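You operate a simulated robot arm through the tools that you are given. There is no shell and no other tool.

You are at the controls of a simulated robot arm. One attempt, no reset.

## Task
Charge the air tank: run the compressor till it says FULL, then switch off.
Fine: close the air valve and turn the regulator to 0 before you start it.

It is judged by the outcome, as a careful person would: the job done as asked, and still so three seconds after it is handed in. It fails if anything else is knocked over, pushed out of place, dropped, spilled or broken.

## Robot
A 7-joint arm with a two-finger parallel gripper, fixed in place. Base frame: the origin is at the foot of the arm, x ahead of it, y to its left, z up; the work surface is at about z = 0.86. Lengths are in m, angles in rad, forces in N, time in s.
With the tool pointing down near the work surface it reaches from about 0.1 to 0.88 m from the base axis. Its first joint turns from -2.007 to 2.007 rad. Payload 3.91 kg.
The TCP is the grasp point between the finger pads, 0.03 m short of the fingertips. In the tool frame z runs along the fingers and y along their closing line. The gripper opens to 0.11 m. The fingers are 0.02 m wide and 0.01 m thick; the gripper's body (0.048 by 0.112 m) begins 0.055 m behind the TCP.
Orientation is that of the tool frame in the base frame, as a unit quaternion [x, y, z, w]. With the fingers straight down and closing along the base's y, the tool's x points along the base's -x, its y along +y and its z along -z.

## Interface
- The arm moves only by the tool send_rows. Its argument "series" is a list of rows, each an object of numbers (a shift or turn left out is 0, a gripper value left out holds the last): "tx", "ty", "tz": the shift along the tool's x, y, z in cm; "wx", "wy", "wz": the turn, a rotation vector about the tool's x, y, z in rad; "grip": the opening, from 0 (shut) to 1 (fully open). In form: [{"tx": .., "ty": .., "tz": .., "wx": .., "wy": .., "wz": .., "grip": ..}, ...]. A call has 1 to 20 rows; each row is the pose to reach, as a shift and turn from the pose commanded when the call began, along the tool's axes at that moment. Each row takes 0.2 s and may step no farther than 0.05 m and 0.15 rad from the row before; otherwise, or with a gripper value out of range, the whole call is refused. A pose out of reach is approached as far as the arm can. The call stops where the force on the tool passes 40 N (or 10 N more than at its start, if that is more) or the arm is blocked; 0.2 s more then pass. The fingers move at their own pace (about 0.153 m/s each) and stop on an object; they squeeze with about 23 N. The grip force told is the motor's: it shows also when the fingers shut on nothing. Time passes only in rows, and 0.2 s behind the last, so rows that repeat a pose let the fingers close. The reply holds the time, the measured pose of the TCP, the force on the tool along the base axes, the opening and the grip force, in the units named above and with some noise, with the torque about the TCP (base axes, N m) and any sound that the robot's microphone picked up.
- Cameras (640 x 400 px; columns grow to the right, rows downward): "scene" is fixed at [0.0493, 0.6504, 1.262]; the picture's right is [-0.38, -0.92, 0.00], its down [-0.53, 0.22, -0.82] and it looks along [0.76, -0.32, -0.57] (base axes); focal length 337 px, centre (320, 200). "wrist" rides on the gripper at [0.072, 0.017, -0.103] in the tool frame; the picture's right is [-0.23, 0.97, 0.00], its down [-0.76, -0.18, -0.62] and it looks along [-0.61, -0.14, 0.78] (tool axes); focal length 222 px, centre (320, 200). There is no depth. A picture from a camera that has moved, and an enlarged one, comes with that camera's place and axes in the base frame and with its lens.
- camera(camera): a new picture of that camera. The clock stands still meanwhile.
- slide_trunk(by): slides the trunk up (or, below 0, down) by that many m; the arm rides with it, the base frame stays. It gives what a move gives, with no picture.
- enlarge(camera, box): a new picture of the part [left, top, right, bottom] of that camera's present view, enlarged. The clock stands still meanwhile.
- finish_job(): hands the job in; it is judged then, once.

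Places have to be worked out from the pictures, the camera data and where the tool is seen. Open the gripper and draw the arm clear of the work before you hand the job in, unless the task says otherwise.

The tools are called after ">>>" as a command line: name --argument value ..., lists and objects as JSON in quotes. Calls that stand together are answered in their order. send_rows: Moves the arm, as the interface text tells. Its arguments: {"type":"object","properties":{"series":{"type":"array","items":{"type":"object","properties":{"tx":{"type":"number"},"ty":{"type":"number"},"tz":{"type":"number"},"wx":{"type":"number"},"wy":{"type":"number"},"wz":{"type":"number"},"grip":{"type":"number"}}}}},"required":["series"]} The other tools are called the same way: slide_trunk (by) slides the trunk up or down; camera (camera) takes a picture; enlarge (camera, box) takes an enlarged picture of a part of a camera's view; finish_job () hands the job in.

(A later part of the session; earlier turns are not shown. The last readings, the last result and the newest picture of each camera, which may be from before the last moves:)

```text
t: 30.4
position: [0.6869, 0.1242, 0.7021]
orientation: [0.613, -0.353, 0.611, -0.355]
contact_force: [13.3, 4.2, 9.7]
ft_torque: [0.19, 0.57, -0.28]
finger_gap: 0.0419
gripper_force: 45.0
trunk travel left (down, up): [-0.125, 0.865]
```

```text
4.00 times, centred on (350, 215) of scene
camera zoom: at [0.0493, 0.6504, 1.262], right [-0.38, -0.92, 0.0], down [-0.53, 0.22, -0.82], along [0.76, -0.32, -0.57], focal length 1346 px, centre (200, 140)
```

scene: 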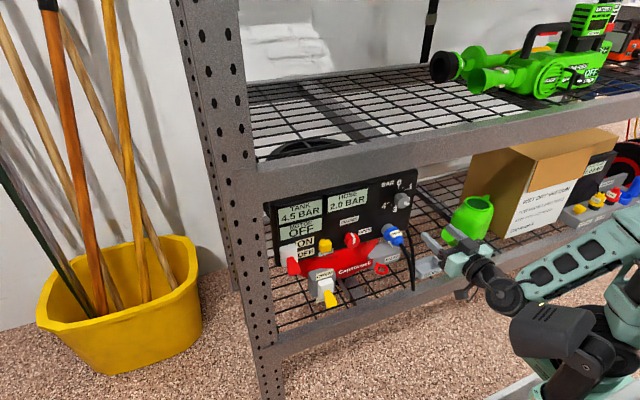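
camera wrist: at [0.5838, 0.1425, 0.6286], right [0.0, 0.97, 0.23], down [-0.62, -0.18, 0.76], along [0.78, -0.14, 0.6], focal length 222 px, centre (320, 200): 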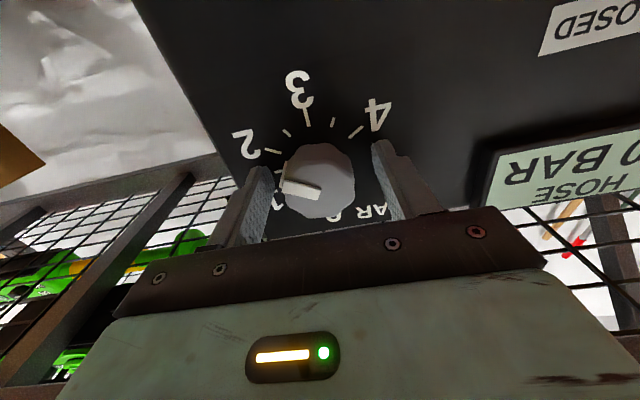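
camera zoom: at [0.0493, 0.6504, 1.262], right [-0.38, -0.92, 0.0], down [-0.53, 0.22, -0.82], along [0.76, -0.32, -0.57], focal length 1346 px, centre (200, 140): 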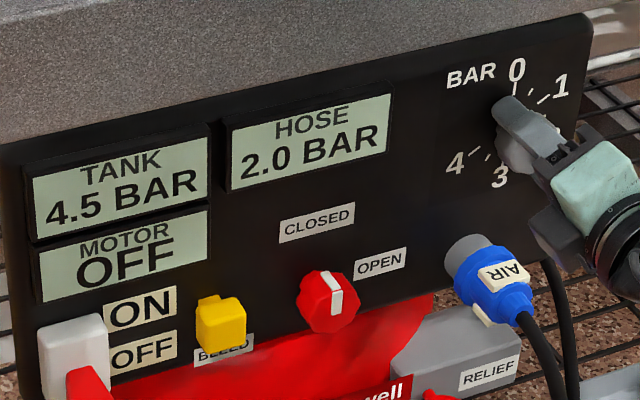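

The 0 tick is now exactly where the 2 tick was relative to the mark, so the regulator is at 0. I will open the fingers and check it stays.

>>> send_rows --series '[{"grip": 0.5}, {"grip": 0.62}, {"grip": 0.62}]'

>>> enlarge --camera "wrist" --box '[220, 60, 420, 240]'

```text
t: 31.1
position: [0.688, 0.1243, 0.7002]
orientation: [0.614, -0.354, 0.61, -0.355]
contact_force: [0.1, 0.9, 0.3]
ft_torque: [-0.04, 0.01, 0.0]
finger_gap: 0.0682
gripper_force: 0.0
trunk travel left (down, up): [-0.125, 0.865]
```

```text
2.22 times, centred on (320, 150) of wrist
camera zoom: at [0.5843, 0.0521, 0.723], right [0.0, -0.29, -0.96], down [-0.63, 0.75, -0.22], along [0.78, 0.6, -0.18], focal length 494 px, centre (320, 311)
```

zoom: 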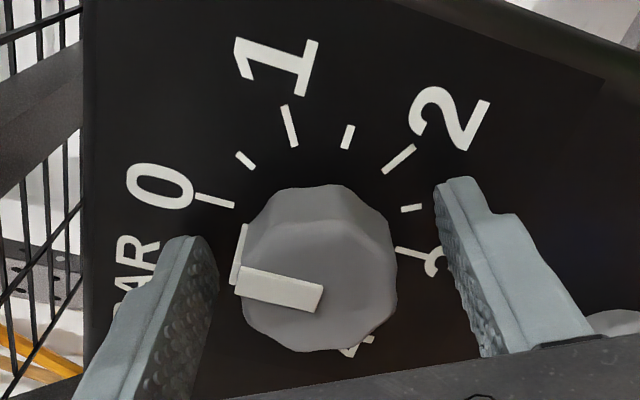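

The regulator stays at 0. I will back straight out and roll the tool back to level.

>>> send_rows --series '[{"tz": -4.5}, {"tz": -9}, {"tz": -13}, {"tz": -16.5}, {"tz": -16.5, "wz": 0.15}, {"tz": -16.5, "wz": 0.3}, {"tz": -16.5, "wz": 0.45}, {"tz": -16.5, "wz": 0.6}, {"tz": -16.5, "wz": 0.75}, {"tz": -16.5, "wz": 0.9}, {"tz": -16.5, "wz": 1.05}, {"tz": -16.5, "wz": 1.2}, {"tz": -16.5, "wz": 1.35}, {"tz": -16.5, "wz": 1.5}, {"tz": -16.5, "wz": 1.65}, {"tz": -16.5, "wz": 1.8}, {"tz": -16.5, "wz": 1.95}, {"tz": -16.5, "wz": 2.094}, {"tz": -16.5, "wz": 2.094, "grip": 0}]'

>>> enlarge --camera "scene" --box '[270, 165, 430, 265]'

>>> enlarge --camera "scene" --box '[240, 215, 380, 315]'

```text
t: 35.1
position: [0.5221, 0.1232, 0.7017]
orientation: [0.0, 0.708, 0.003, 0.706]
contact_force: [-0.3, 0.1, -0.2]
ft_torque: [0.0, 0.0, 0.01]
finger_gap: 0.0001
gripper_force: 23.2
trunk travel left (down, up): [-0.125, 0.865]
```

```text
4.00 times, centred on (350, 215) of scene
camera zoom: at [0.0493, 0.6504, 1.262], right [-0.38, -0.92, 0.0], down [-0.53, 0.22, -0.82], along [0.76, -0.32, -0.57], focal length 1346 px, centre (200, 140)
```

zoom: 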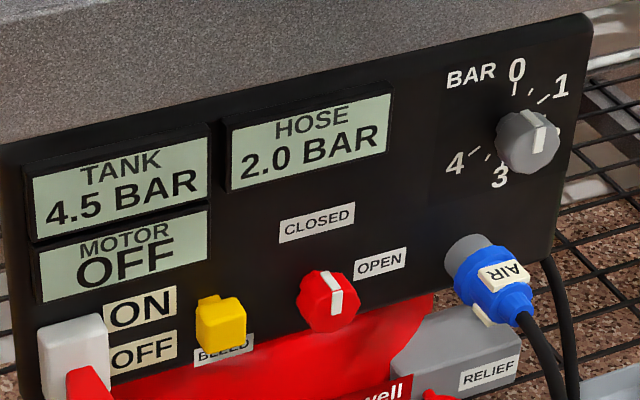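

```text
4.00 times, centred on (310, 265) of scene
camera zoom: at [0.0493, 0.6504, 1.262], right [-0.38, -0.92, 0.0], down [-0.53, 0.22, -0.82], along [0.76, -0.32, -0.57], focal length 1346 px, centre (360, -60)
```

zoom: 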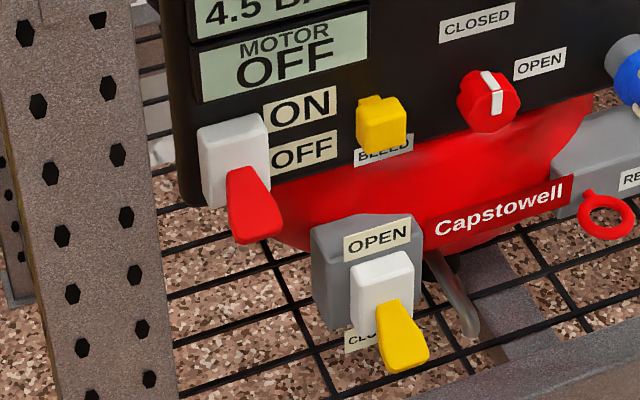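

Both are set: valve at CLOSED and regulator at 0; motor OFF and tank 4.5 BAR. With the fingers shut, I will now move across in front of the motor lever, staying well outside the rack.

>>> send_rows --series '[{"tx": 1.3, "ty": 3.8}, {"tx": 2.6, "ty": 7.6}, {"tx": 4.0, "ty": 11.5}, {"tx": 5.3, "ty": 15.3}, {"tx": 6.7, "ty": 19.1}, {"tx": 8.0, "ty": 23.0}, {"tx": 9.4, "ty": 26.8}, {"tx": 10.7, "ty": 30.6}, {"tx": 12.1, "ty": 34.5}, {"tx": 12.1, "ty": 34.5}]'

>>> camera --camera "wrist"

>>> camera --camera "scene"

```text
t: 37.4
position: [0.5181, 0.4677, 0.5805]
orientation: [-0.002, 0.708, 0.002, 0.707]
contact_force: [0.3, 0.4, 0.0]
ft_torque: [0.03, 0.0, -0.02]
finger_gap: 0.0
gripper_force: 22.8
trunk travel left (down, up): [-0.125, 0.865]
```

```text
taken
camera wrist: at [0.4165, 0.4848, 0.5087], right [0.0, 0.97, 0.23], down [-0.62, -0.18, 0.76], along [0.78, -0.14, 0.6], focal length 222 px, centre (320, 200)
```

wrist: 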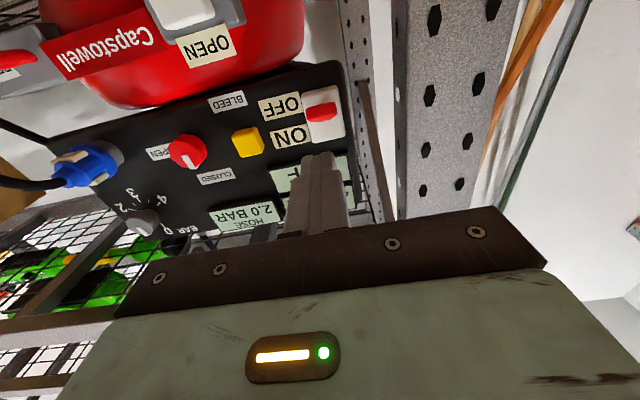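

```text
taken
```

scene: 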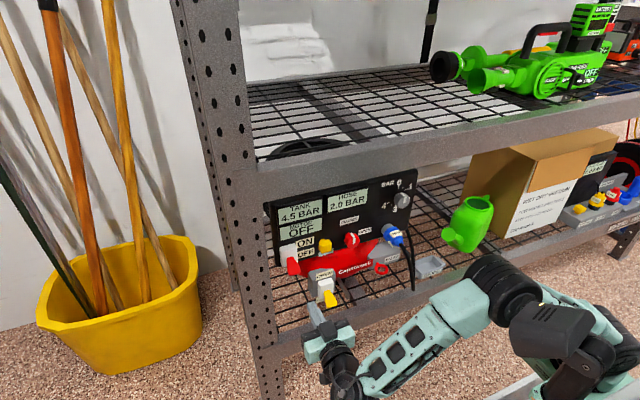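

The lever's red paddle is straight ahead (tip near x=0.664, y=0.469, z=0.582). I will enlarge to see its shape before pushing.

>>> enlarge --camera "wrist" --box '[250, 60, 400, 160]'

>>> enlarge --camera "scene" --box '[270, 240, 390, 340]'

```text
4.00 times, centred on (325, 110) of wrist
camera zoom: at [0.4165, 0.4848, 0.5087], right [0.0, 0.97, 0.23], down [-0.62, -0.18, 0.76], along [0.78, -0.14, 0.6], focal length 888 px, centre (300, 560)
```

zoom: 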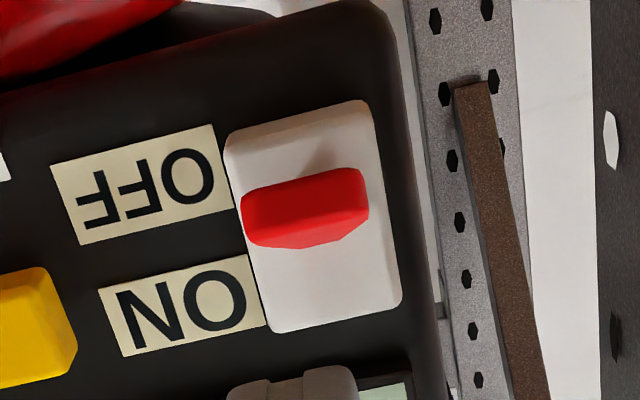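

```text
4.00 times, centred on (330, 290) of scene
camera zoom: at [0.0493, 0.6504, 1.262], right [-0.38, -0.92, 0.0], down [-0.53, 0.22, -0.82], along [0.76, -0.32, -0.57], focal length 1346 px, centre (280, -160)
```

zoom: 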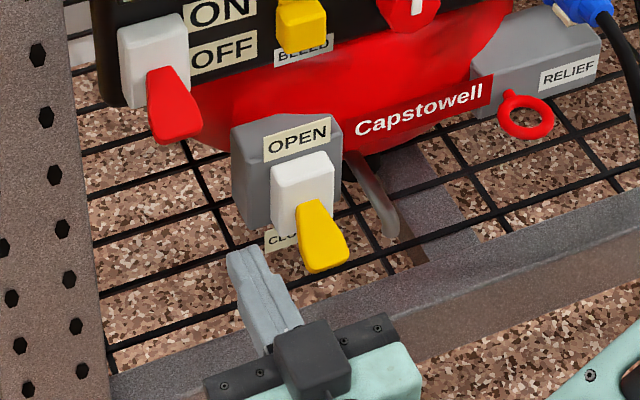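

The paddle is about 34 mm wide, its underside near z≈0.572. I will drop to z≈0.545 and slide the closed fingertips in under the paddle, short of the switch body.

>>> send_rows --series '[{"tx": 2.0, "tz": 0}, {"tx": 3.6, "tz": 3}, {"tx": 3.6, "tz": 7}, {"tx": 3.6, "tz": 10.5}, {"tx": 3.6, "tz": 13.2}, {"tx": 3.6, "tz": 13.2}]'

>>> camera --camera "wrist"

>>> enlarge --camera "scene" --box '[250, 210, 390, 310]'

```text
t: 38.8
position: [0.653, 0.4675, 0.5428]
orientation: [-0.001, 0.708, 0.002, 0.707]
contact_force: [-0.5, -1.4, 0.7]
ft_torque: [-0.01, 0.02, -0.01]
finger_gap: 0.0002
gripper_force: 22.5
trunk travel left (down, up): [-0.125, 0.865]
```

```text
taken
camera wrist: at [0.5499, 0.4848, 0.4723], right [0.0, 0.97, 0.23], down [-0.62, -0.18, 0.76], along [0.78, -0.14, 0.6], focal length 222 px, centre (320, 200)
```

wrist: 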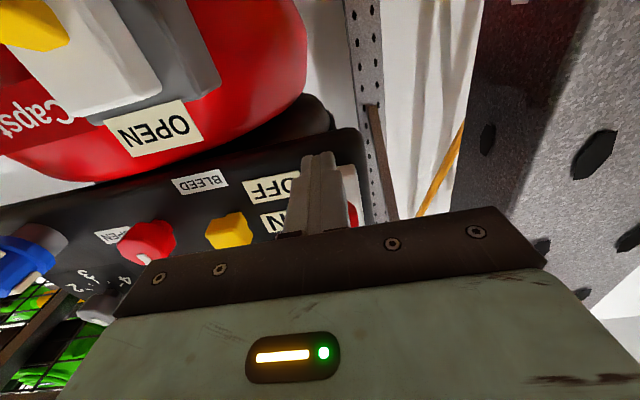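

```text
4.00 times, centred on (320, 260) of scene
camera zoom: at [0.0493, 0.6504, 1.262], right [-0.38, -0.92, 0.0], down [-0.53, 0.22, -0.82], along [0.76, -0.32, -0.57], focal length 1346 px, centre (320, -40)
```

zoom: 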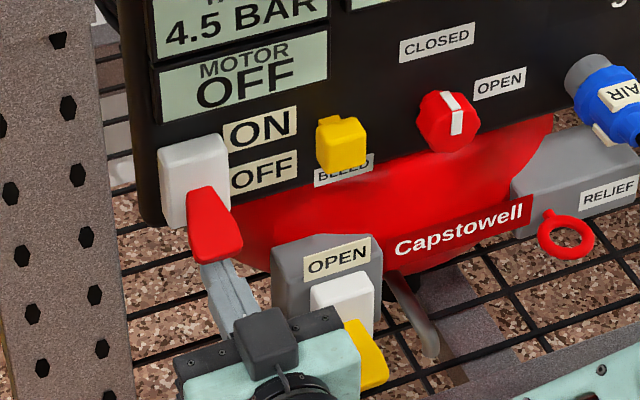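

The closed fingers are directly under the paddle. I will lift gently to flip it toward ON, watching force and sound.

>>> send_rows --series '[{"tx": -1.0}, {"tx": -2.0}, {"tx": -2.8}, {"tx": -3.6}, {"tx": -4.4}, {"tx": -5.0}]'

>>> enlarge --camera "scene" --box '[250, 180, 410, 280]'

>>> camera --camera "wrist"

```text
t: 40.0
position: [0.6494, 0.469, 0.5836]
orientation: [-0.002, 0.71, 0.001, 0.704]
contact_force: [-9.4, -6.0, -0.8]
ft_torque: [0.07, -0.12, -0.09]
finger_gap: 0.0001
gripper_force: 23.1
trunk travel left (down, up): [-0.125, 0.865]
stopped in row 6: the force on the tool passed its limit at 45 N (the readings are from after the stop); the commanded pose is now the measured one
```

```text
4.00 times, centred on (330, 230) of scene
camera zoom: at [0.0493, 0.6504, 1.262], right [-0.38, -0.92, 0.0], down [-0.53, 0.22, -0.82], along [0.76, -0.32, -0.57], focal length 1346 px, centre (280, 80)
```

zoom: 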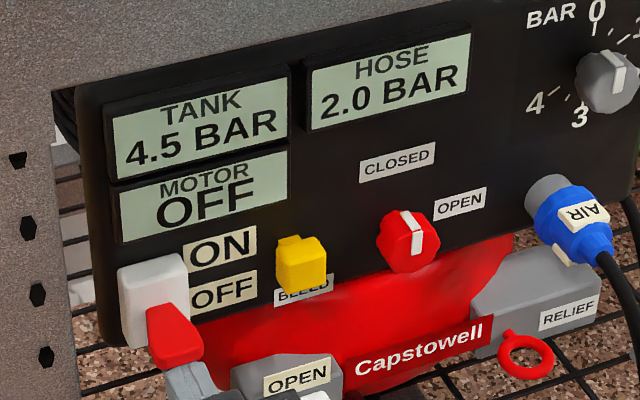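

```text
taken
camera wrist: at [0.5453, 0.4857, 0.5122], right [0.0, 0.97, 0.23], down [-0.62, -0.18, 0.77], along [0.79, -0.14, 0.6], focal length 222 px, centre (320, 200)
```

wrist: 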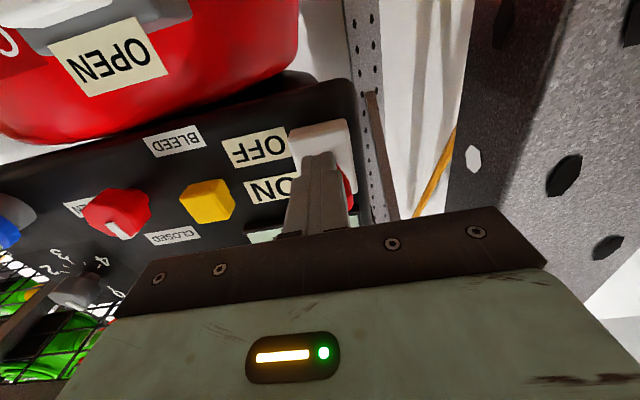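

The paddle rose part-way before the force limit tripped; x-load suggests my fingertips are too deep, near the switch body. I will lower slightly, back out ~1 cm to push nearer the paddle's end, and look again.

>>> send_rows --series '[{"tx": 0.8, "tz": -0.5}, {"tx": 0.8, "tz": -1.0}, {"tx": 0.8, "tz": -1.0}]'

>>> enlarge --camera "scene" --box '[250, 220, 350, 282]'

```text
t: 40.8
position: [0.6396, 0.469, 0.5761]
orientation: [-0.002, 0.71, 0.002, 0.704]
contact_force: [-0.4, 0.2, 0.4]
ft_torque: [0.02, 0.0, -0.01]
finger_gap: 0.0
gripper_force: 23.2
trunk travel left (down, up): [-0.125, 0.865]
```

```text
6.40 times, centred on (300, 251) of scene
camera zoom: at [0.0493, 0.6504, 1.262], right [-0.38, -0.92, 0.0], down [-0.53, 0.22, -0.82], along [0.76, -0.32, -0.57], focal length 2154 px, centre (448, -126)
```

zoom: 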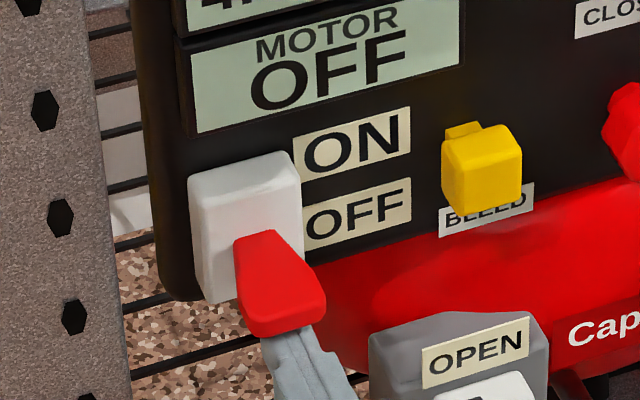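

The paddle stays where I left it, now roughly horizontal, so it has no strong return spring. I will push up again from nearer its end.

>>> send_rows --series '[{"tx": -0.5, "tz": -0.3}, {"tx": -1.0, "tz": -0.3}, {"tx": -1.5, "tz": -0.3}, {"tx": -2.0, "tz": -0.3}, {"tx": -2.5, "tz": -0.3}, {"tx": -3.0, "tz": -0.3}, {"tx": -3.5, "tz": -0.3}]'

>>> enlarge --camera "scene" --box '[250, 180, 410, 280]'

```text
t: 42.4
position: [0.6368, 0.4692, 0.6022]
orientation: [-0.004, 0.714, -0.001, 0.701]
contact_force: [-5.0, -8.1, -39.0]
ft_torque: [0.25, 1.17, 0.06]
finger_gap: 0.0
gripper_force: 22.7
trunk travel left (down, up): [-0.125, 0.865]
```

```text
4.00 times, centred on (330, 230) of scene
camera zoom: at [0.0493, 0.6504, 1.262], right [-0.38, -0.92, 0.0], down [-0.53, 0.22, -0.82], along [0.76, -0.32, -0.57], focal length 1346 px, centre (280, 80)
```

zoom: 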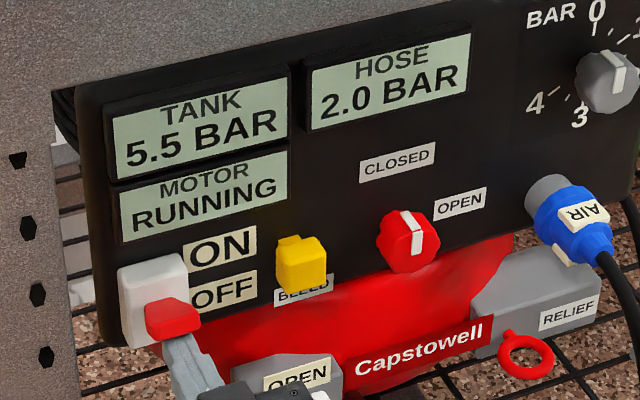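

The motor display says RUNNING and the tank is already at 5.5 BAR, so filling is quick. I will lower off the paddle, back out and rise so I can be above it for switching off, checking the display midway.

>>> send_rows --series '[{"tx": 2.0}, {"tx": 2.0, "tz": -4.5}, {"tx": -2.0, "tz": -4.5}]'

>>> enlarge --camera "scene" --box '[250, 180, 410, 280]'

```text
t: 43.4
position: [0.6558, 0.4269, 0.6139]
orientation: [0.026, 0.709, -0.048, 0.703]
contact_force: [-1.2, -1.3, -0.8]
ft_torque: [-0.01, -0.03, 0.01]
finger_gap: 0.0001
gripper_force: 22.8
trunk travel left (down, up): [-0.125, 0.865]
stopped in row 3: the arm was blocked; the commanded pose is now the measured one
```

```text
4.00 times, centred on (330, 230) of scene
camera zoom: at [0.0493, 0.6504, 1.262], right [-0.38, -0.92, 0.0], down [-0.53, 0.22, -0.82], along [0.76, -0.32, -0.57], focal length 1346 px, centre (280, 80)
```

zoom: 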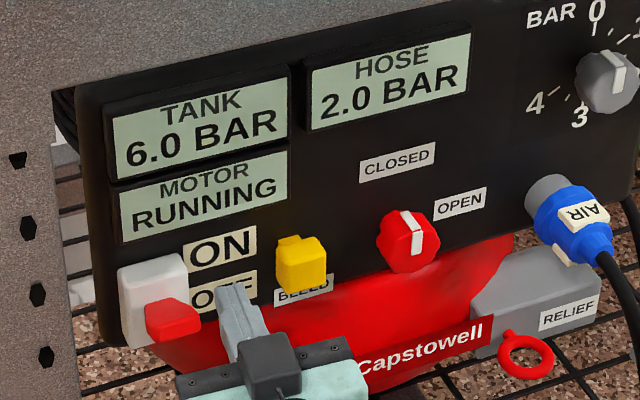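

The arm drifted sideways (y 0.427) and reports being blocked; tank now 6.0 BAR and still running. I need to see what the arm is touching before moving again.

>>> camera --camera "scene"

>>> camera --camera "wrist"

>>> enlarge --camera "scene" --box '[260, 240, 420, 340]'

```text
taken
```

scene: 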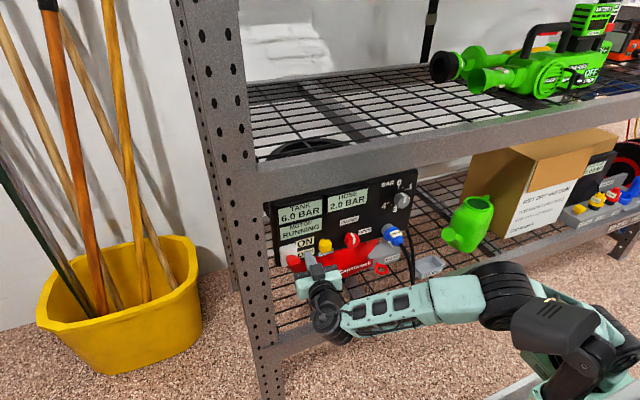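

```text
taken
camera wrist: at [0.5547, 0.4529, 0.5421], right [0.11, 0.97, 0.2], down [-0.63, -0.09, 0.77], along [0.77, -0.2, 0.61], focal length 222 px, centre (320, 200)
```

wrist: 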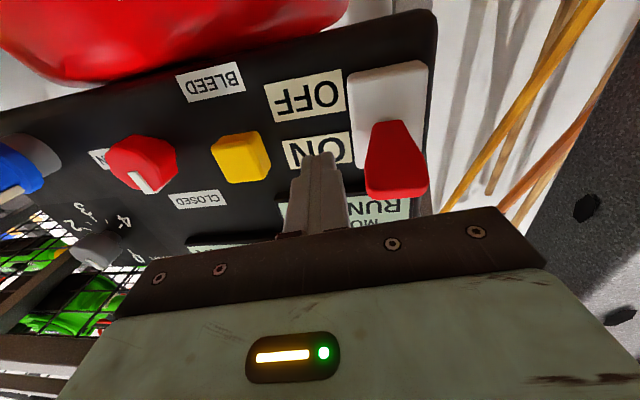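

```text
4.00 times, centred on (340, 290) of scene
camera zoom: at [0.0493, 0.6504, 1.262], right [-0.38, -0.92, 0.0], down [-0.53, 0.22, -0.82], along [0.76, -0.32, -0.57], focal length 1346 px, centre (240, -160)
```

zoom: 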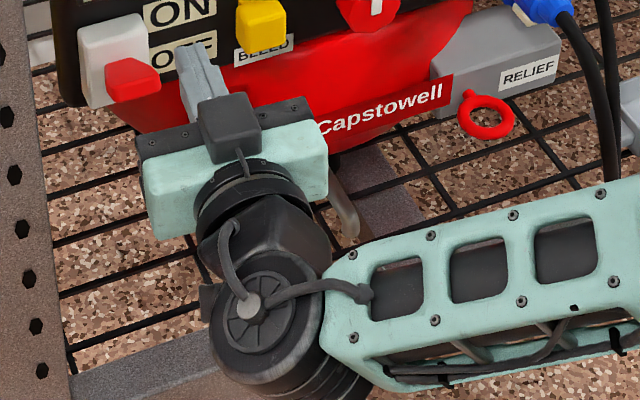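

No contact force at the tool, the BLEED button and valve are untouched, and the arm seems to have just swung a little (about 5° yaw) during reconfiguration. The paddle is up at ON. I will rise carefully beside the paddle, straightening the tool, then check.

>>> send_rows --series '[{"tx": -1.5, "tz": -1.0}, {"tx": -3.5, "tz": -2.0, "wx": -0.03}, {"tx": -5.5, "tz": -2.0, "wx": -0.06, "wz": 0.015}]'

>>> enlarge --camera "scene" --box '[250, 180, 410, 280]'

```text
t: 44.4
position: [0.6665, 0.4063, 0.6712]
orientation: [0.033, 0.71, -0.041, 0.703]
contact_force: [-0.3, 0.1, 0.4]
ft_torque: [0.03, 0.07, -0.01]
finger_gap: 0.0001
gripper_force: 23.0
trunk travel left (down, up): [-0.125, 0.865]
stopped in row 3: the arm was blocked; the commanded pose is now the measured one
```

```text
4.00 times, centred on (330, 230) of scene
camera zoom: at [0.0493, 0.6504, 1.262], right [-0.38, -0.92, 0.0], down [-0.53, 0.22, -0.82], along [0.76, -0.32, -0.57], focal length 1346 px, centre (280, 80)
```

zoom: 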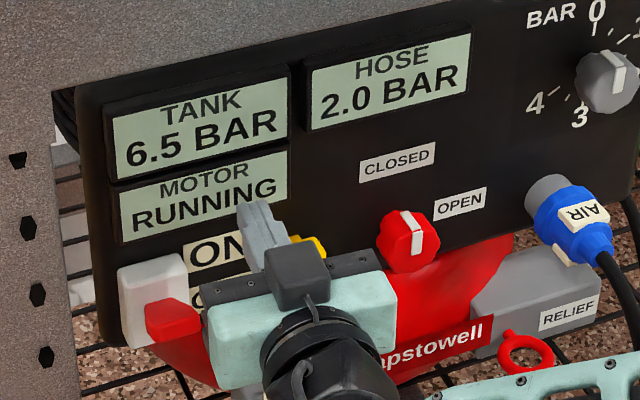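

Tank 6.5 BAR, still running; the arm again reports blocked and drifted to y=0.406, tool forces near zero. The clock stands still for pictures, so I will look carefully at where the arm's links are.

>>> camera --camera "scene"

>>> camera --camera "wrist"

>>> enlarge --camera "scene" --box '[400, 220, 640, 400]'

>>> enlarge --camera "scene" --box '[270, 240, 430, 340]'

```text
taken
```

scene: 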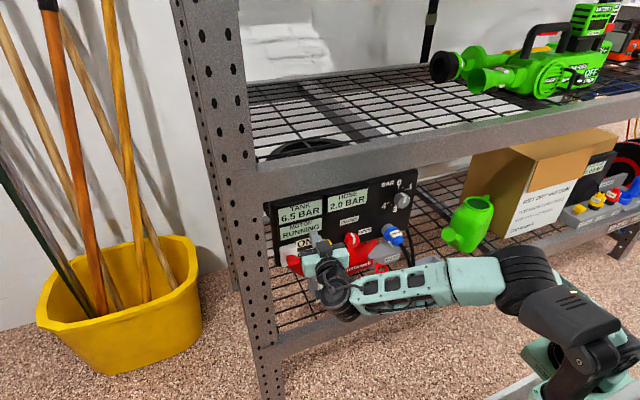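

```text
taken
camera wrist: at [0.566, 0.4324, 0.6004], right [0.1, 0.97, 0.22], down [-0.63, -0.1, 0.77], along [0.77, -0.22, 0.6], focal length 222 px, centre (320, 200)
```

wrist: 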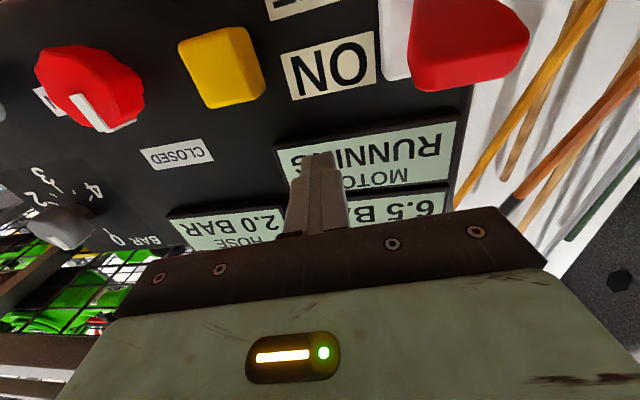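

```text
2.22 times, centred on (520, 310) of scene
camera zoom: at [0.0493, 0.6504, 1.262], right [-0.38, -0.92, 0.0], down [-0.53, 0.22, -0.82], along [0.76, -0.32, -0.57], focal length 748 px, centre (-124, -44)
```

zoom: 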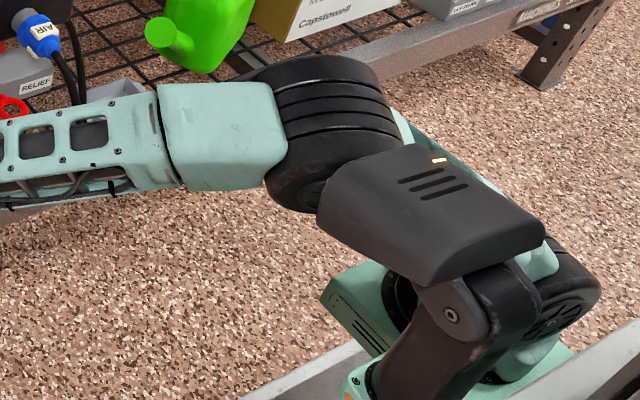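

```text
4.00 times, centred on (350, 290) of scene
camera zoom: at [0.0493, 0.6504, 1.262], right [-0.38, -0.92, 0.0], down [-0.53, 0.22, -0.82], along [0.76, -0.32, -0.57], focal length 1346 px, centre (200, -160)
```

zoom: 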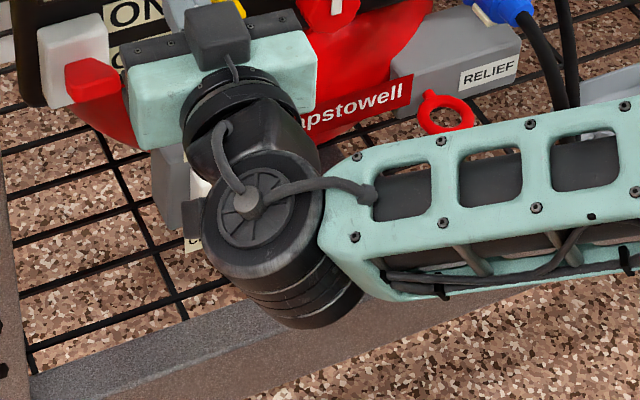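

The tool itself touches nothing; the finger is right of the paddle, above the BLEED button. I will test a small leftward move to see whether the arm follows.

>>> send_rows --series '[{"ty": 1.0, "tz": -0.5}, {"ty": 2.0, "tz": -1.0}]'

>>> enlarge --camera "scene" --box '[250, 180, 410, 280]'

```text
t: 45.0
position: [0.6685, 0.4184, 0.6692]
orientation: [0.039, 0.709, -0.048, 0.702]
contact_force: [0.6, -0.2, -0.5]
ft_torque: [-0.01, -0.04, 0.01]
finger_gap: 0.0
gripper_force: 22.9
trunk travel left (down, up): [-0.125, 0.865]
```

```text
4.00 times, centred on (330, 230) of scene
camera zoom: at [0.0493, 0.6504, 1.262], right [-0.38, -0.92, 0.0], down [-0.53, 0.22, -0.82], along [0.76, -0.32, -0.57], focal length 1346 px, centre (280, 80)
```

zoom: 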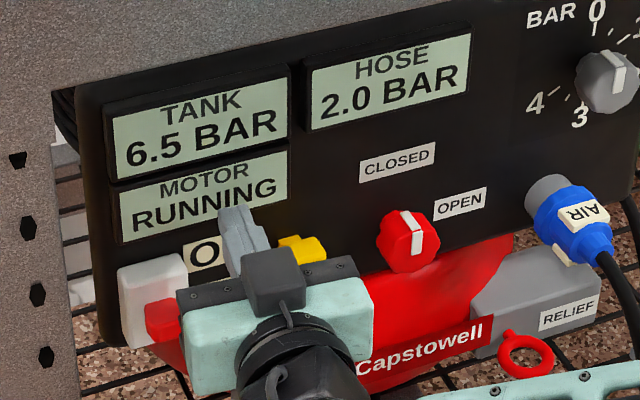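

The arm follows only partly, lagging about 1.4 cm in one rotational sense. I will hold still briefly to see whether it settles onto the commanded pose; the tank is still filling (6.5 BAR).

>>> send_rows --series '[{"tz": 0}, {"tz": 0}]'

>>> camera --camera "scene"

```text
t: 45.6
position: [0.6689, 0.4185, 0.6707]
orientation: [0.038, 0.709, -0.046, 0.702]
contact_force: [-0.8, -0.4, -1.0]
ft_torque: [0.01, 0.01, -0.01]
finger_gap: 0.0001
gripper_force: 23.1
trunk travel left (down, up): [-0.125, 0.865]
```

```text
taken
```

scene: 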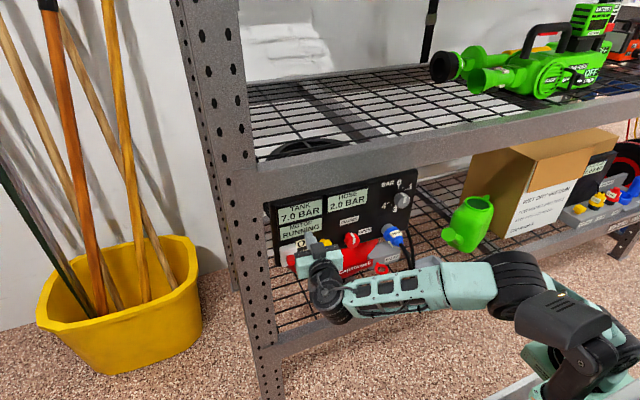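

Steady offset with no tool force means something upstream (likely the folded elbow) resists pulling back, while extending outward should be free. The tank is at 7.0 BAR. I will move left over the top of the paddle without retracting.

>>> send_rows --series '[{"ty": 1.5}, {"ty": 3.0}, {"ty": 4.5}]'

>>> camera --camera "scene"

>>> camera --camera "wrist"

>>> enlarge --camera "scene" --box '[250, 180, 410, 280]'

```text
t: 46.4
position: [0.6552, 0.4772, 0.6773]
orientation: [0.032, 0.71, -0.032, 0.703]
contact_force: [0.3, -0.7, 0.2]
ft_torque: [0.01, 0.01, 0.0]
finger_gap: 0.0
gripper_force: 23.6
trunk travel left (down, up): [-0.125, 0.865]
```

```text
taken
```

scene: 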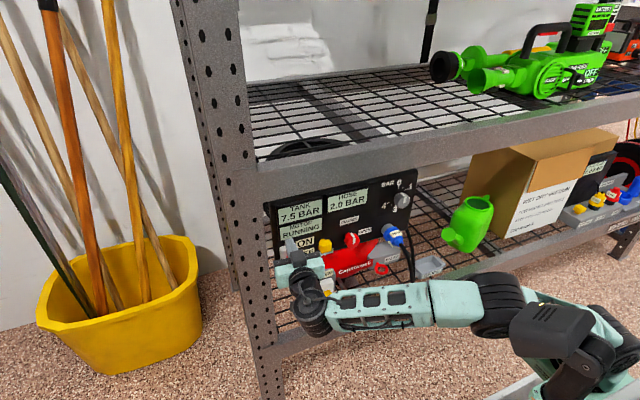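

```text
taken
camera wrist: at [0.5531, 0.5028, 0.6062], right [0.09, 0.97, 0.23], down [-0.63, -0.12, 0.77], along [0.77, -0.21, 0.6], focal length 222 px, centre (320, 200)
```

wrist: 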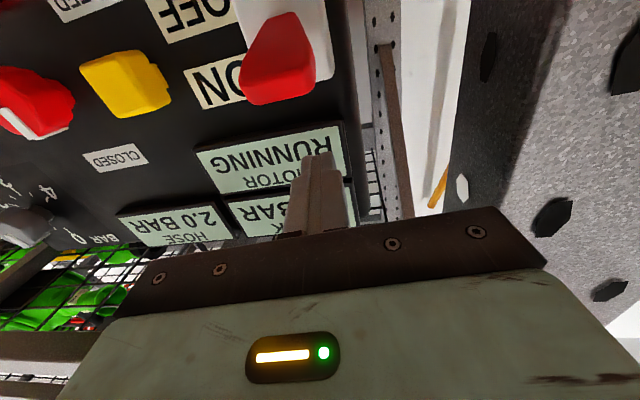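

```text
4.00 times, centred on (330, 230) of scene
camera zoom: at [0.0493, 0.6504, 1.262], right [-0.38, -0.92, 0.0], down [-0.53, 0.22, -0.82], along [0.76, -0.32, -0.57], focal length 1346 px, centre (280, 80)
```

zoom: 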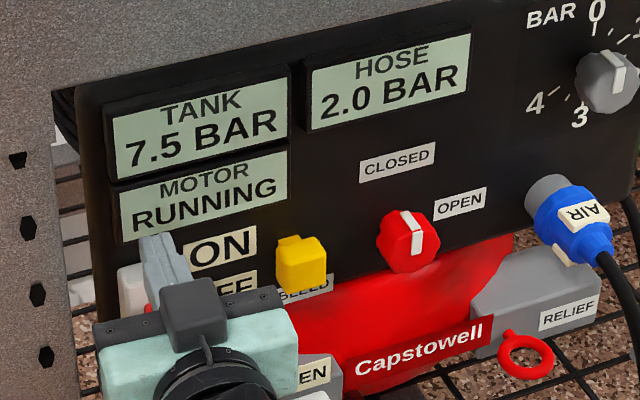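

The arm is free again and sits above the paddle; tank 7.5 BAR, still RUNNING. I will fine-position just above the paddle's end and check the display.

>>> send_rows --series '[{"tx": 0.6, "ty": -0.4, "tz": -0.4}, {"tx": 1.2, "ty": -0.6, "tz": -0.8}]'

>>> enlarge --camera "scene" --box '[250, 180, 410, 280]'

>>> camera --camera "wrist"

```text
t: 47.0
position: [0.6484, 0.4696, 0.6642]
orientation: [0.031, 0.709, -0.032, 0.704]
contact_force: [-0.4, -0.5, -0.1]
ft_torque: [0.0, -0.01, -0.03]
finger_gap: 0.0001
gripper_force: 23.0
trunk travel left (down, up): [-0.125, 0.865]
```

```text
4.00 times, centred on (330, 230) of scene
camera zoom: at [0.0493, 0.6504, 1.262], right [-0.38, -0.92, 0.0], down [-0.53, 0.22, -0.82], along [0.76, -0.32, -0.57], focal length 1346 px, centre (280, 80)
```

zoom: 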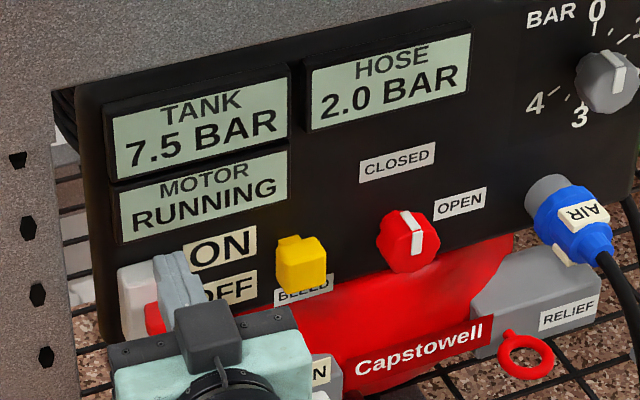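

```text
taken
camera wrist: at [0.5463, 0.4968, 0.5933], right [0.09, 0.97, 0.23], down [-0.63, -0.12, 0.77], along [0.77, -0.21, 0.6], focal length 222 px, centre (320, 200)
```

wrist: 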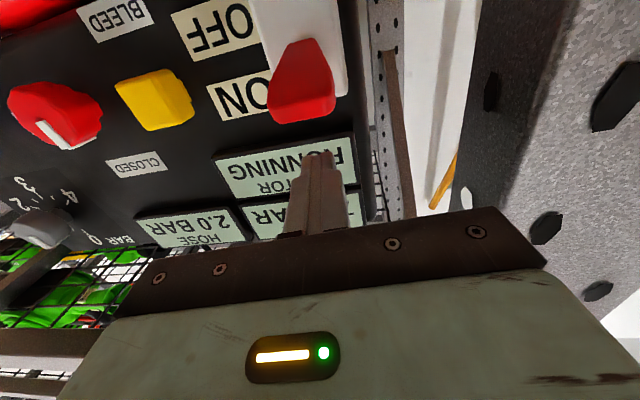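

I am well placed above the paddle end (z 0.664). Tank 7.5 BAR, still RUNNING, so I will wait a moment and re-read the display.

>>> send_rows --series '[{"tz": 0}]'

>>> enlarge --camera "scene" --box '[250, 180, 410, 280]'

```text
t: 47.4
position: [0.6479, 0.4705, 0.6633]
orientation: [0.031, 0.709, -0.033, 0.703]
contact_force: [0.1, 0.2, 0.4]
ft_torque: [-0.02, 0.01, 0.0]
finger_gap: 0.0001
gripper_force: 23.4
trunk travel left (down, up): [-0.125, 0.865]
```

```text
4.00 times, centred on (330, 230) of scene
camera zoom: at [0.0493, 0.6504, 1.262], right [-0.38, -0.92, 0.0], down [-0.53, 0.22, -0.82], along [0.76, -0.32, -0.57], focal length 1346 px, centre (280, 80)
```

zoom: 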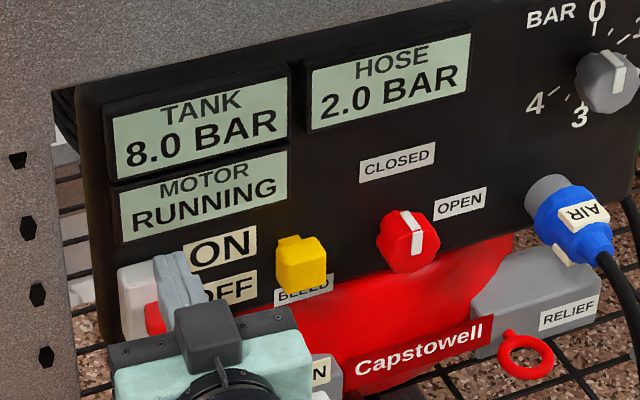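

Tank 8.0 BAR but the motor display still says RUNNING, not FULL. I will wait another short moment.

>>> send_rows --series '[{"tz": 0}]'

>>> enlarge --camera "scene" --box '[250, 180, 410, 280]'

```text
t: 47.8
position: [0.6502, 0.47, 0.6645]
orientation: [0.031, 0.71, -0.033, 0.703]
contact_force: [-0.2, -0.2, 0.4]
ft_torque: [0.0, 0.0, 0.03]
finger_gap: 0.0003
gripper_force: 23.1
trunk travel left (down, up): [-0.125, 0.865]
```

```text
4.00 times, centred on (330, 230) of scene
camera zoom: at [0.0493, 0.6504, 1.262], right [-0.38, -0.92, 0.0], down [-0.53, 0.22, -0.82], along [0.76, -0.32, -0.57], focal length 1346 px, centre (280, 80)
```

zoom: 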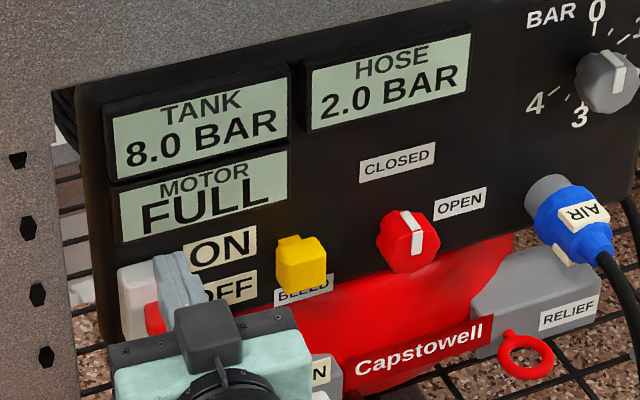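

The display says FULL at 8.0 BAR. I will press the paddle down now to switch off.

>>> send_rows --series '[{"tx": 1.2}, {"tx": 2.2}, {"tx": 3.2}, {"tx": 4.2}, {"tx": 5.0}, {"tx": 5.8}]'

>>> enlarge --camera "scene" --box '[250, 180, 410, 280]'

>>> camera --camera "wrist"

```text
t: 49.2
position: [0.648, 0.4695, 0.606]
orientation: [0.031, 0.709, -0.033, 0.703]
contact_force: [0.3, 0.0, 0.5]
ft_torque: [0.0, 0.02, 0.03]
finger_gap: 0.0004
gripper_force: 22.8
trunk travel left (down, up): [-0.125, 0.865]
```

```text
4.00 times, centred on (330, 230) of scene
camera zoom: at [0.0493, 0.6504, 1.262], right [-0.38, -0.92, 0.0], down [-0.53, 0.22, -0.82], along [0.76, -0.32, -0.57], focal length 1346 px, centre (280, 80)
```

zoom: 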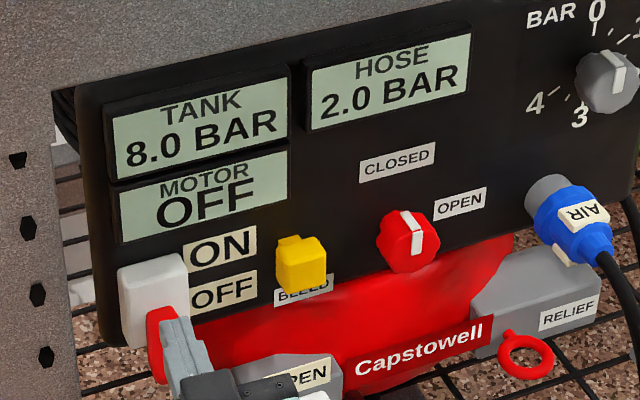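

```text
taken
camera wrist: at [0.5462, 0.4958, 0.5349], right [0.09, 0.97, 0.22], down [-0.63, -0.12, 0.77], along [0.77, -0.21, 0.6], focal length 222 px, centre (320, 200)
```

wrist: 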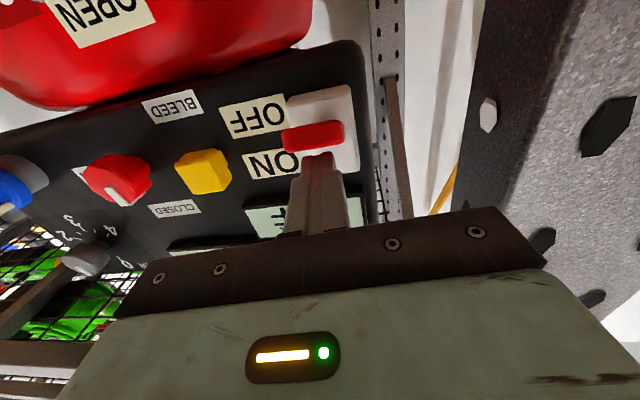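

The motor now reads OFF with the tank at 8.0 BAR, and the paddle snapped down. I will lift the fingers off the paddle and begin withdrawing in small steps, watching for the earlier blockage.

>>> send_rows --series '[{"tx": -1.5}, {"tx": -3.0, "tz": -0.5}, {"tx": -4.0, "tz": -1.5}, {"tx": -4.0, "tz": -3.0, "ty": -0.3}]'

>>> camera --camera "scene"

```text
t: 50.4
position: [0.6456, 0.4528, 0.6323]
orientation: [0.039, 0.707, -0.059, 0.703]
contact_force: [0.5, -0.7, 0.1]
ft_torque: [0.02, 0.0, 0.0]
finger_gap: 0.0
gripper_force: 22.4
trunk travel left (down, up): [-0.125, 0.865]
stopped in row 4: the arm was blocked; the commanded pose is now the measured one
```

```text
taken
```

scene: 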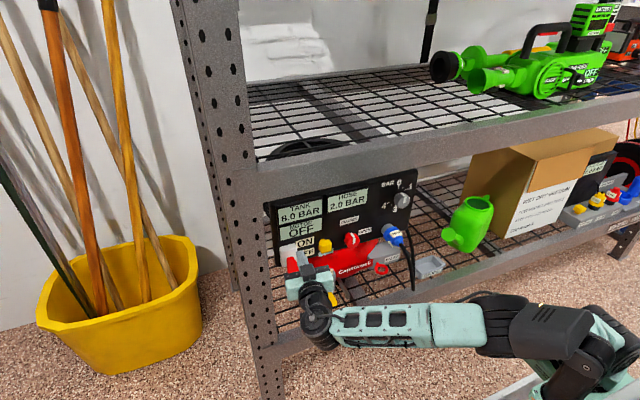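

Blocked again without tool contact; the picture shows the elbow now pressed close against the black shoulder cover, so it cannot fold further. I will withdraw diagonally (back and to the left), which keeps the elbow from folding, in small steps.

>>> send_rows --series '[{"tz": -1.0, "ty": 1.0}, {"tz": -2.0, "ty": 2.0}, {"tz": -3.0, "ty": 2.8}]'

>>> camera --camera "scene"

>>> camera --camera "wrist"

```text
t: 51.2
position: [0.6182, 0.4859, 0.6329]
orientation: [0.039, 0.707, -0.058, 0.703]
contact_force: [0.6, 0.4, -0.2]
ft_torque: [0.01, 0.0, -0.01]
finger_gap: 0.0002
gripper_force: 23.1
trunk travel left (down, up): [-0.125, 0.865]
```

```text
taken
```

scene: 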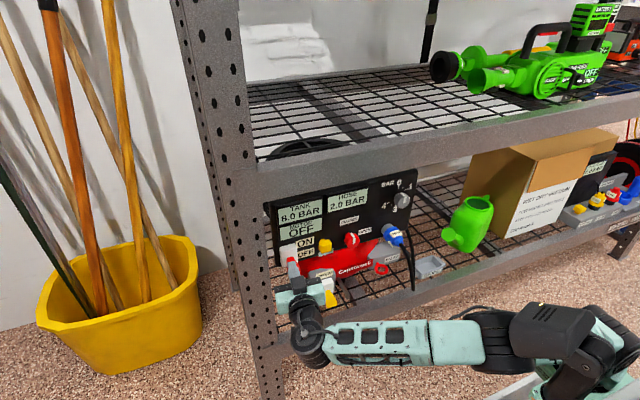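

```text
taken
camera wrist: at [0.5179, 0.5147, 0.561], right [0.13, 0.97, 0.2], down [-0.64, -0.07, 0.77], along [0.76, -0.23, 0.61], focal length 222 px, centre (320, 200)
```

wrist: 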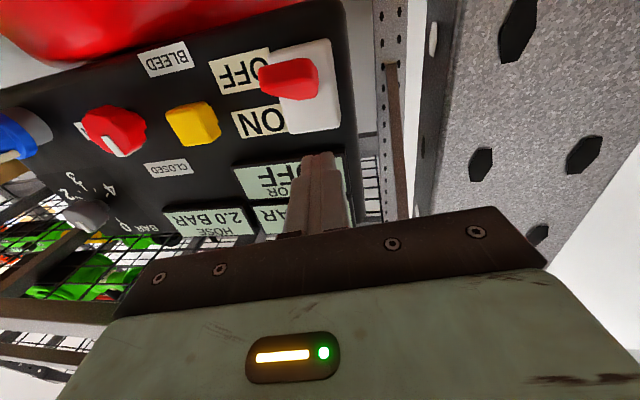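

That worked: the arm followed exactly to (0.618, 0.486) and MOTOR reads OFF with the paddle down. I will continue withdrawing, mostly back and slightly left.

>>> send_rows --series '[{"tz": -1.5, "ty": 0.7}, {"tz": -3.0, "ty": 1.4}, {"tz": -4.2, "ty": 2.0}, {"tz": -5.4, "ty": 2.4}]'

>>> camera --camera "scene"

```text
t: 52.4
position: [0.5877, 0.5031, 0.6449]
orientation: [0.058, 0.707, -0.062, 0.702]
contact_force: [-0.3, 0.0, -0.2]
ft_torque: [-0.01, -0.05, 0.0]
finger_gap: 0.0
gripper_force: 22.7
trunk travel left (down, up): [-0.125, 0.865]
stopped in row 4: the arm was blocked; the commanded pose is now the measured one
```

```text
taken
```

scene: 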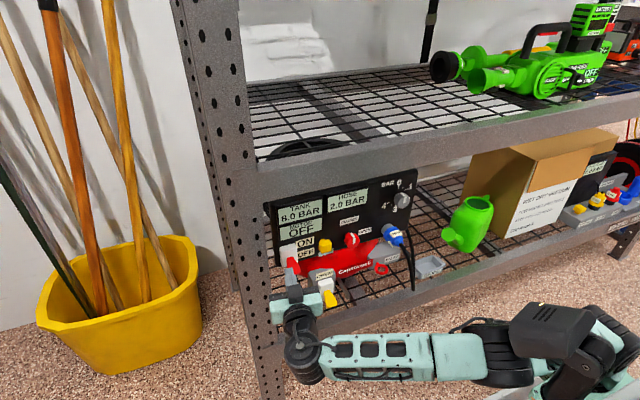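

The fingers are almost out (tips at x≈0.62). The elbow has been sinking toward the robot's own base platform, which likely blocks it. I will raise the trunk 8 cm to relieve it; the fingers have clear space above.

>>> slide_trunk --by 0.08

>>> camera --camera "scene"

>>> enlarge --camera "scene" --box '[400, 250, 640, 400]'

```text
t: 53.5
position: [0.5873, 0.5037, 0.7255]
orientation: [0.057, 0.708, -0.061, 0.702]
contact_force: [0.0, 0.6, -1.0]
ft_torque: [-0.01, -0.01, -0.03]
finger_gap: 0.0
gripper_force: 22.6
trunk travel left (down, up): [-0.205, 0.785]
```

```text
taken
```

scene: 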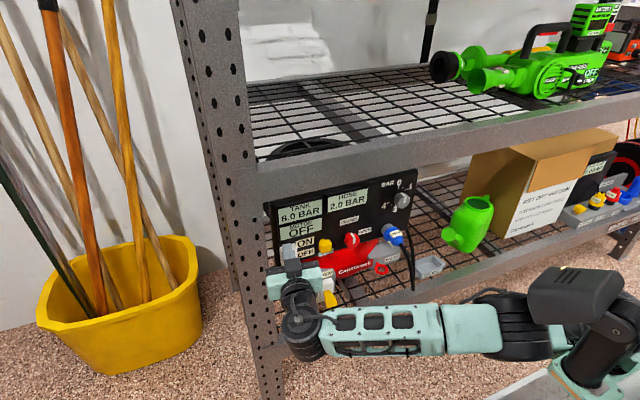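

```text
2.67 times, centred on (520, 325) of scene
camera zoom: at [0.0493, 0.6504, 1.262], right [-0.38, -0.92, 0.0], down [-0.53, 0.22, -0.82], along [0.76, -0.32, -0.57], focal length 898 px, centre (-213, -133)
```

zoom: 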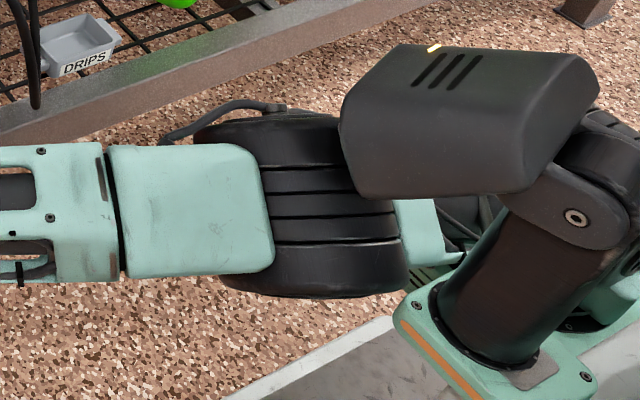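

Raising helped show it: the elbow sits against the robot's own neck/head when reaching left. Retreating worked freely earlier at smaller y, so I will move right at constant depth (tips at x≈0.617, clear of all controls) a little and check.

>>> send_rows --series '[{"ty": -1.5, "tz": 0.25}, {"ty": -3.0, "tz": 0.5}, {"ty": -4.5, "tz": 0.75}]'

>>> camera --camera "scene"

```text
t: 54.5
position: [0.6412, 0.4242, 0.7078]
orientation: [0.08, 0.703, -0.105, 0.699]
contact_force: [1.7, -0.5, 0.1]
ft_torque: [0.03, 0.02, -0.01]
finger_gap: 0.0001
gripper_force: 23.0
trunk travel left (down, up): [-0.205, 0.785]
stopped in row 3: the arm was blocked; the commanded pose is now the measured one
```

```text
taken
```

scene: 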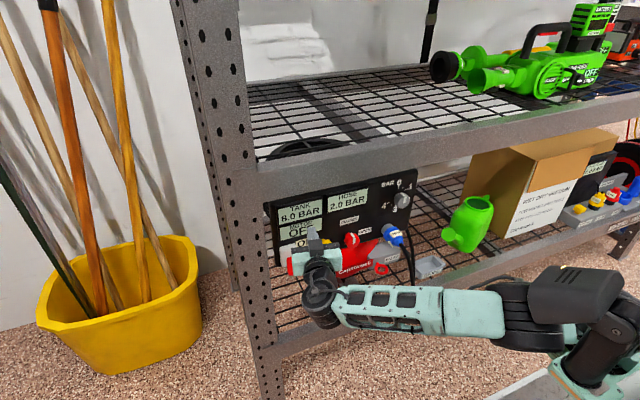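

Moving right needs more elbow fold, which is what is blocked; the diagonal back-left motion kept the wrist far enough out and was free. I will retrace that diagonal and keep going further left so the fingers leave the rack.

>>> send_rows --series '[{"tz": -2.1, "ty": 1.8}, {"tz": -4.2, "ty": 3.6}, {"tz": -6.1, "ty": 5.0}, {"tz": -8.0, "ty": 6.2}]'

>>> camera --camera "scene"

>>> camera --camera "wrist"

```text
t: 55.5
position: [0.5773, 0.5052, 0.708]
orientation: [0.079, 0.703, -0.104, 0.699]
contact_force: [0.0, 0.0, -0.2]
ft_torque: [-0.01, 0.01, -0.03]
finger_gap: 0.0
gripper_force: 23.2
trunk travel left (down, up): [-0.205, 0.785]
```

```text
taken
```

scene: 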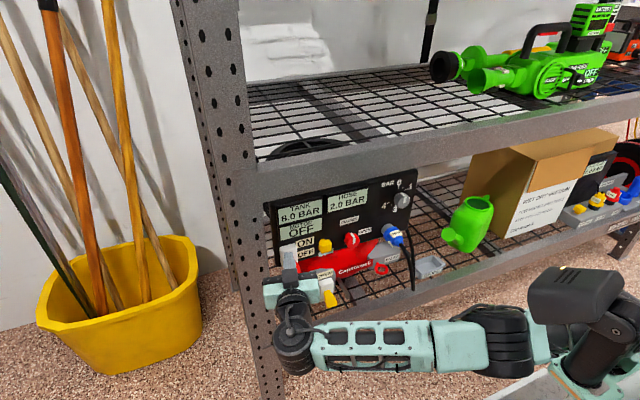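

```text
taken
camera wrist: at [0.4814, 0.5458, 0.6357], right [0.25, 0.95, 0.19], down [-0.64, 0.01, 0.77], along [0.73, -0.32, 0.61], focal length 222 px, centre (320, 200)
```

wrist: 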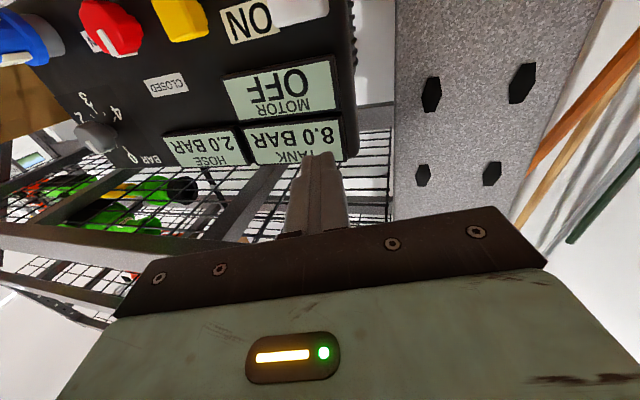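

Tracking is exact now and the fingertips are just at the rack's front plane. The display still shows TANK 8.0, MOTOR OFF. I will continue back and left to clear the rack.

>>> send_rows --series '[{"tz": -1.8, "ty": 0.8}, {"tz": -3.55, "ty": 1.63}, {"tz": -5.5, "ty": 2.3}, {"tz": -7.3, "ty": 2.9}]'

>>> camera --camera "scene"

```text
t: 56.5
position: [0.5121, 0.5389, 0.6999]
orientation: [0.08, 0.703, -0.105, 0.698]
contact_force: [0.0, -0.2, 0.8]
ft_torque: [-0.04, -0.05, 0.04]
finger_gap: 0.0
gripper_force: 23.0
out of reach, approached as far as the arm can: row 3, 4
trunk travel left (down, up): [-0.205, 0.785]
```

```text
taken
```

scene: 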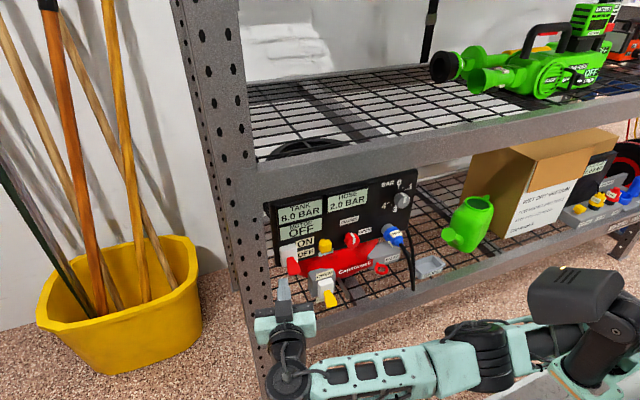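

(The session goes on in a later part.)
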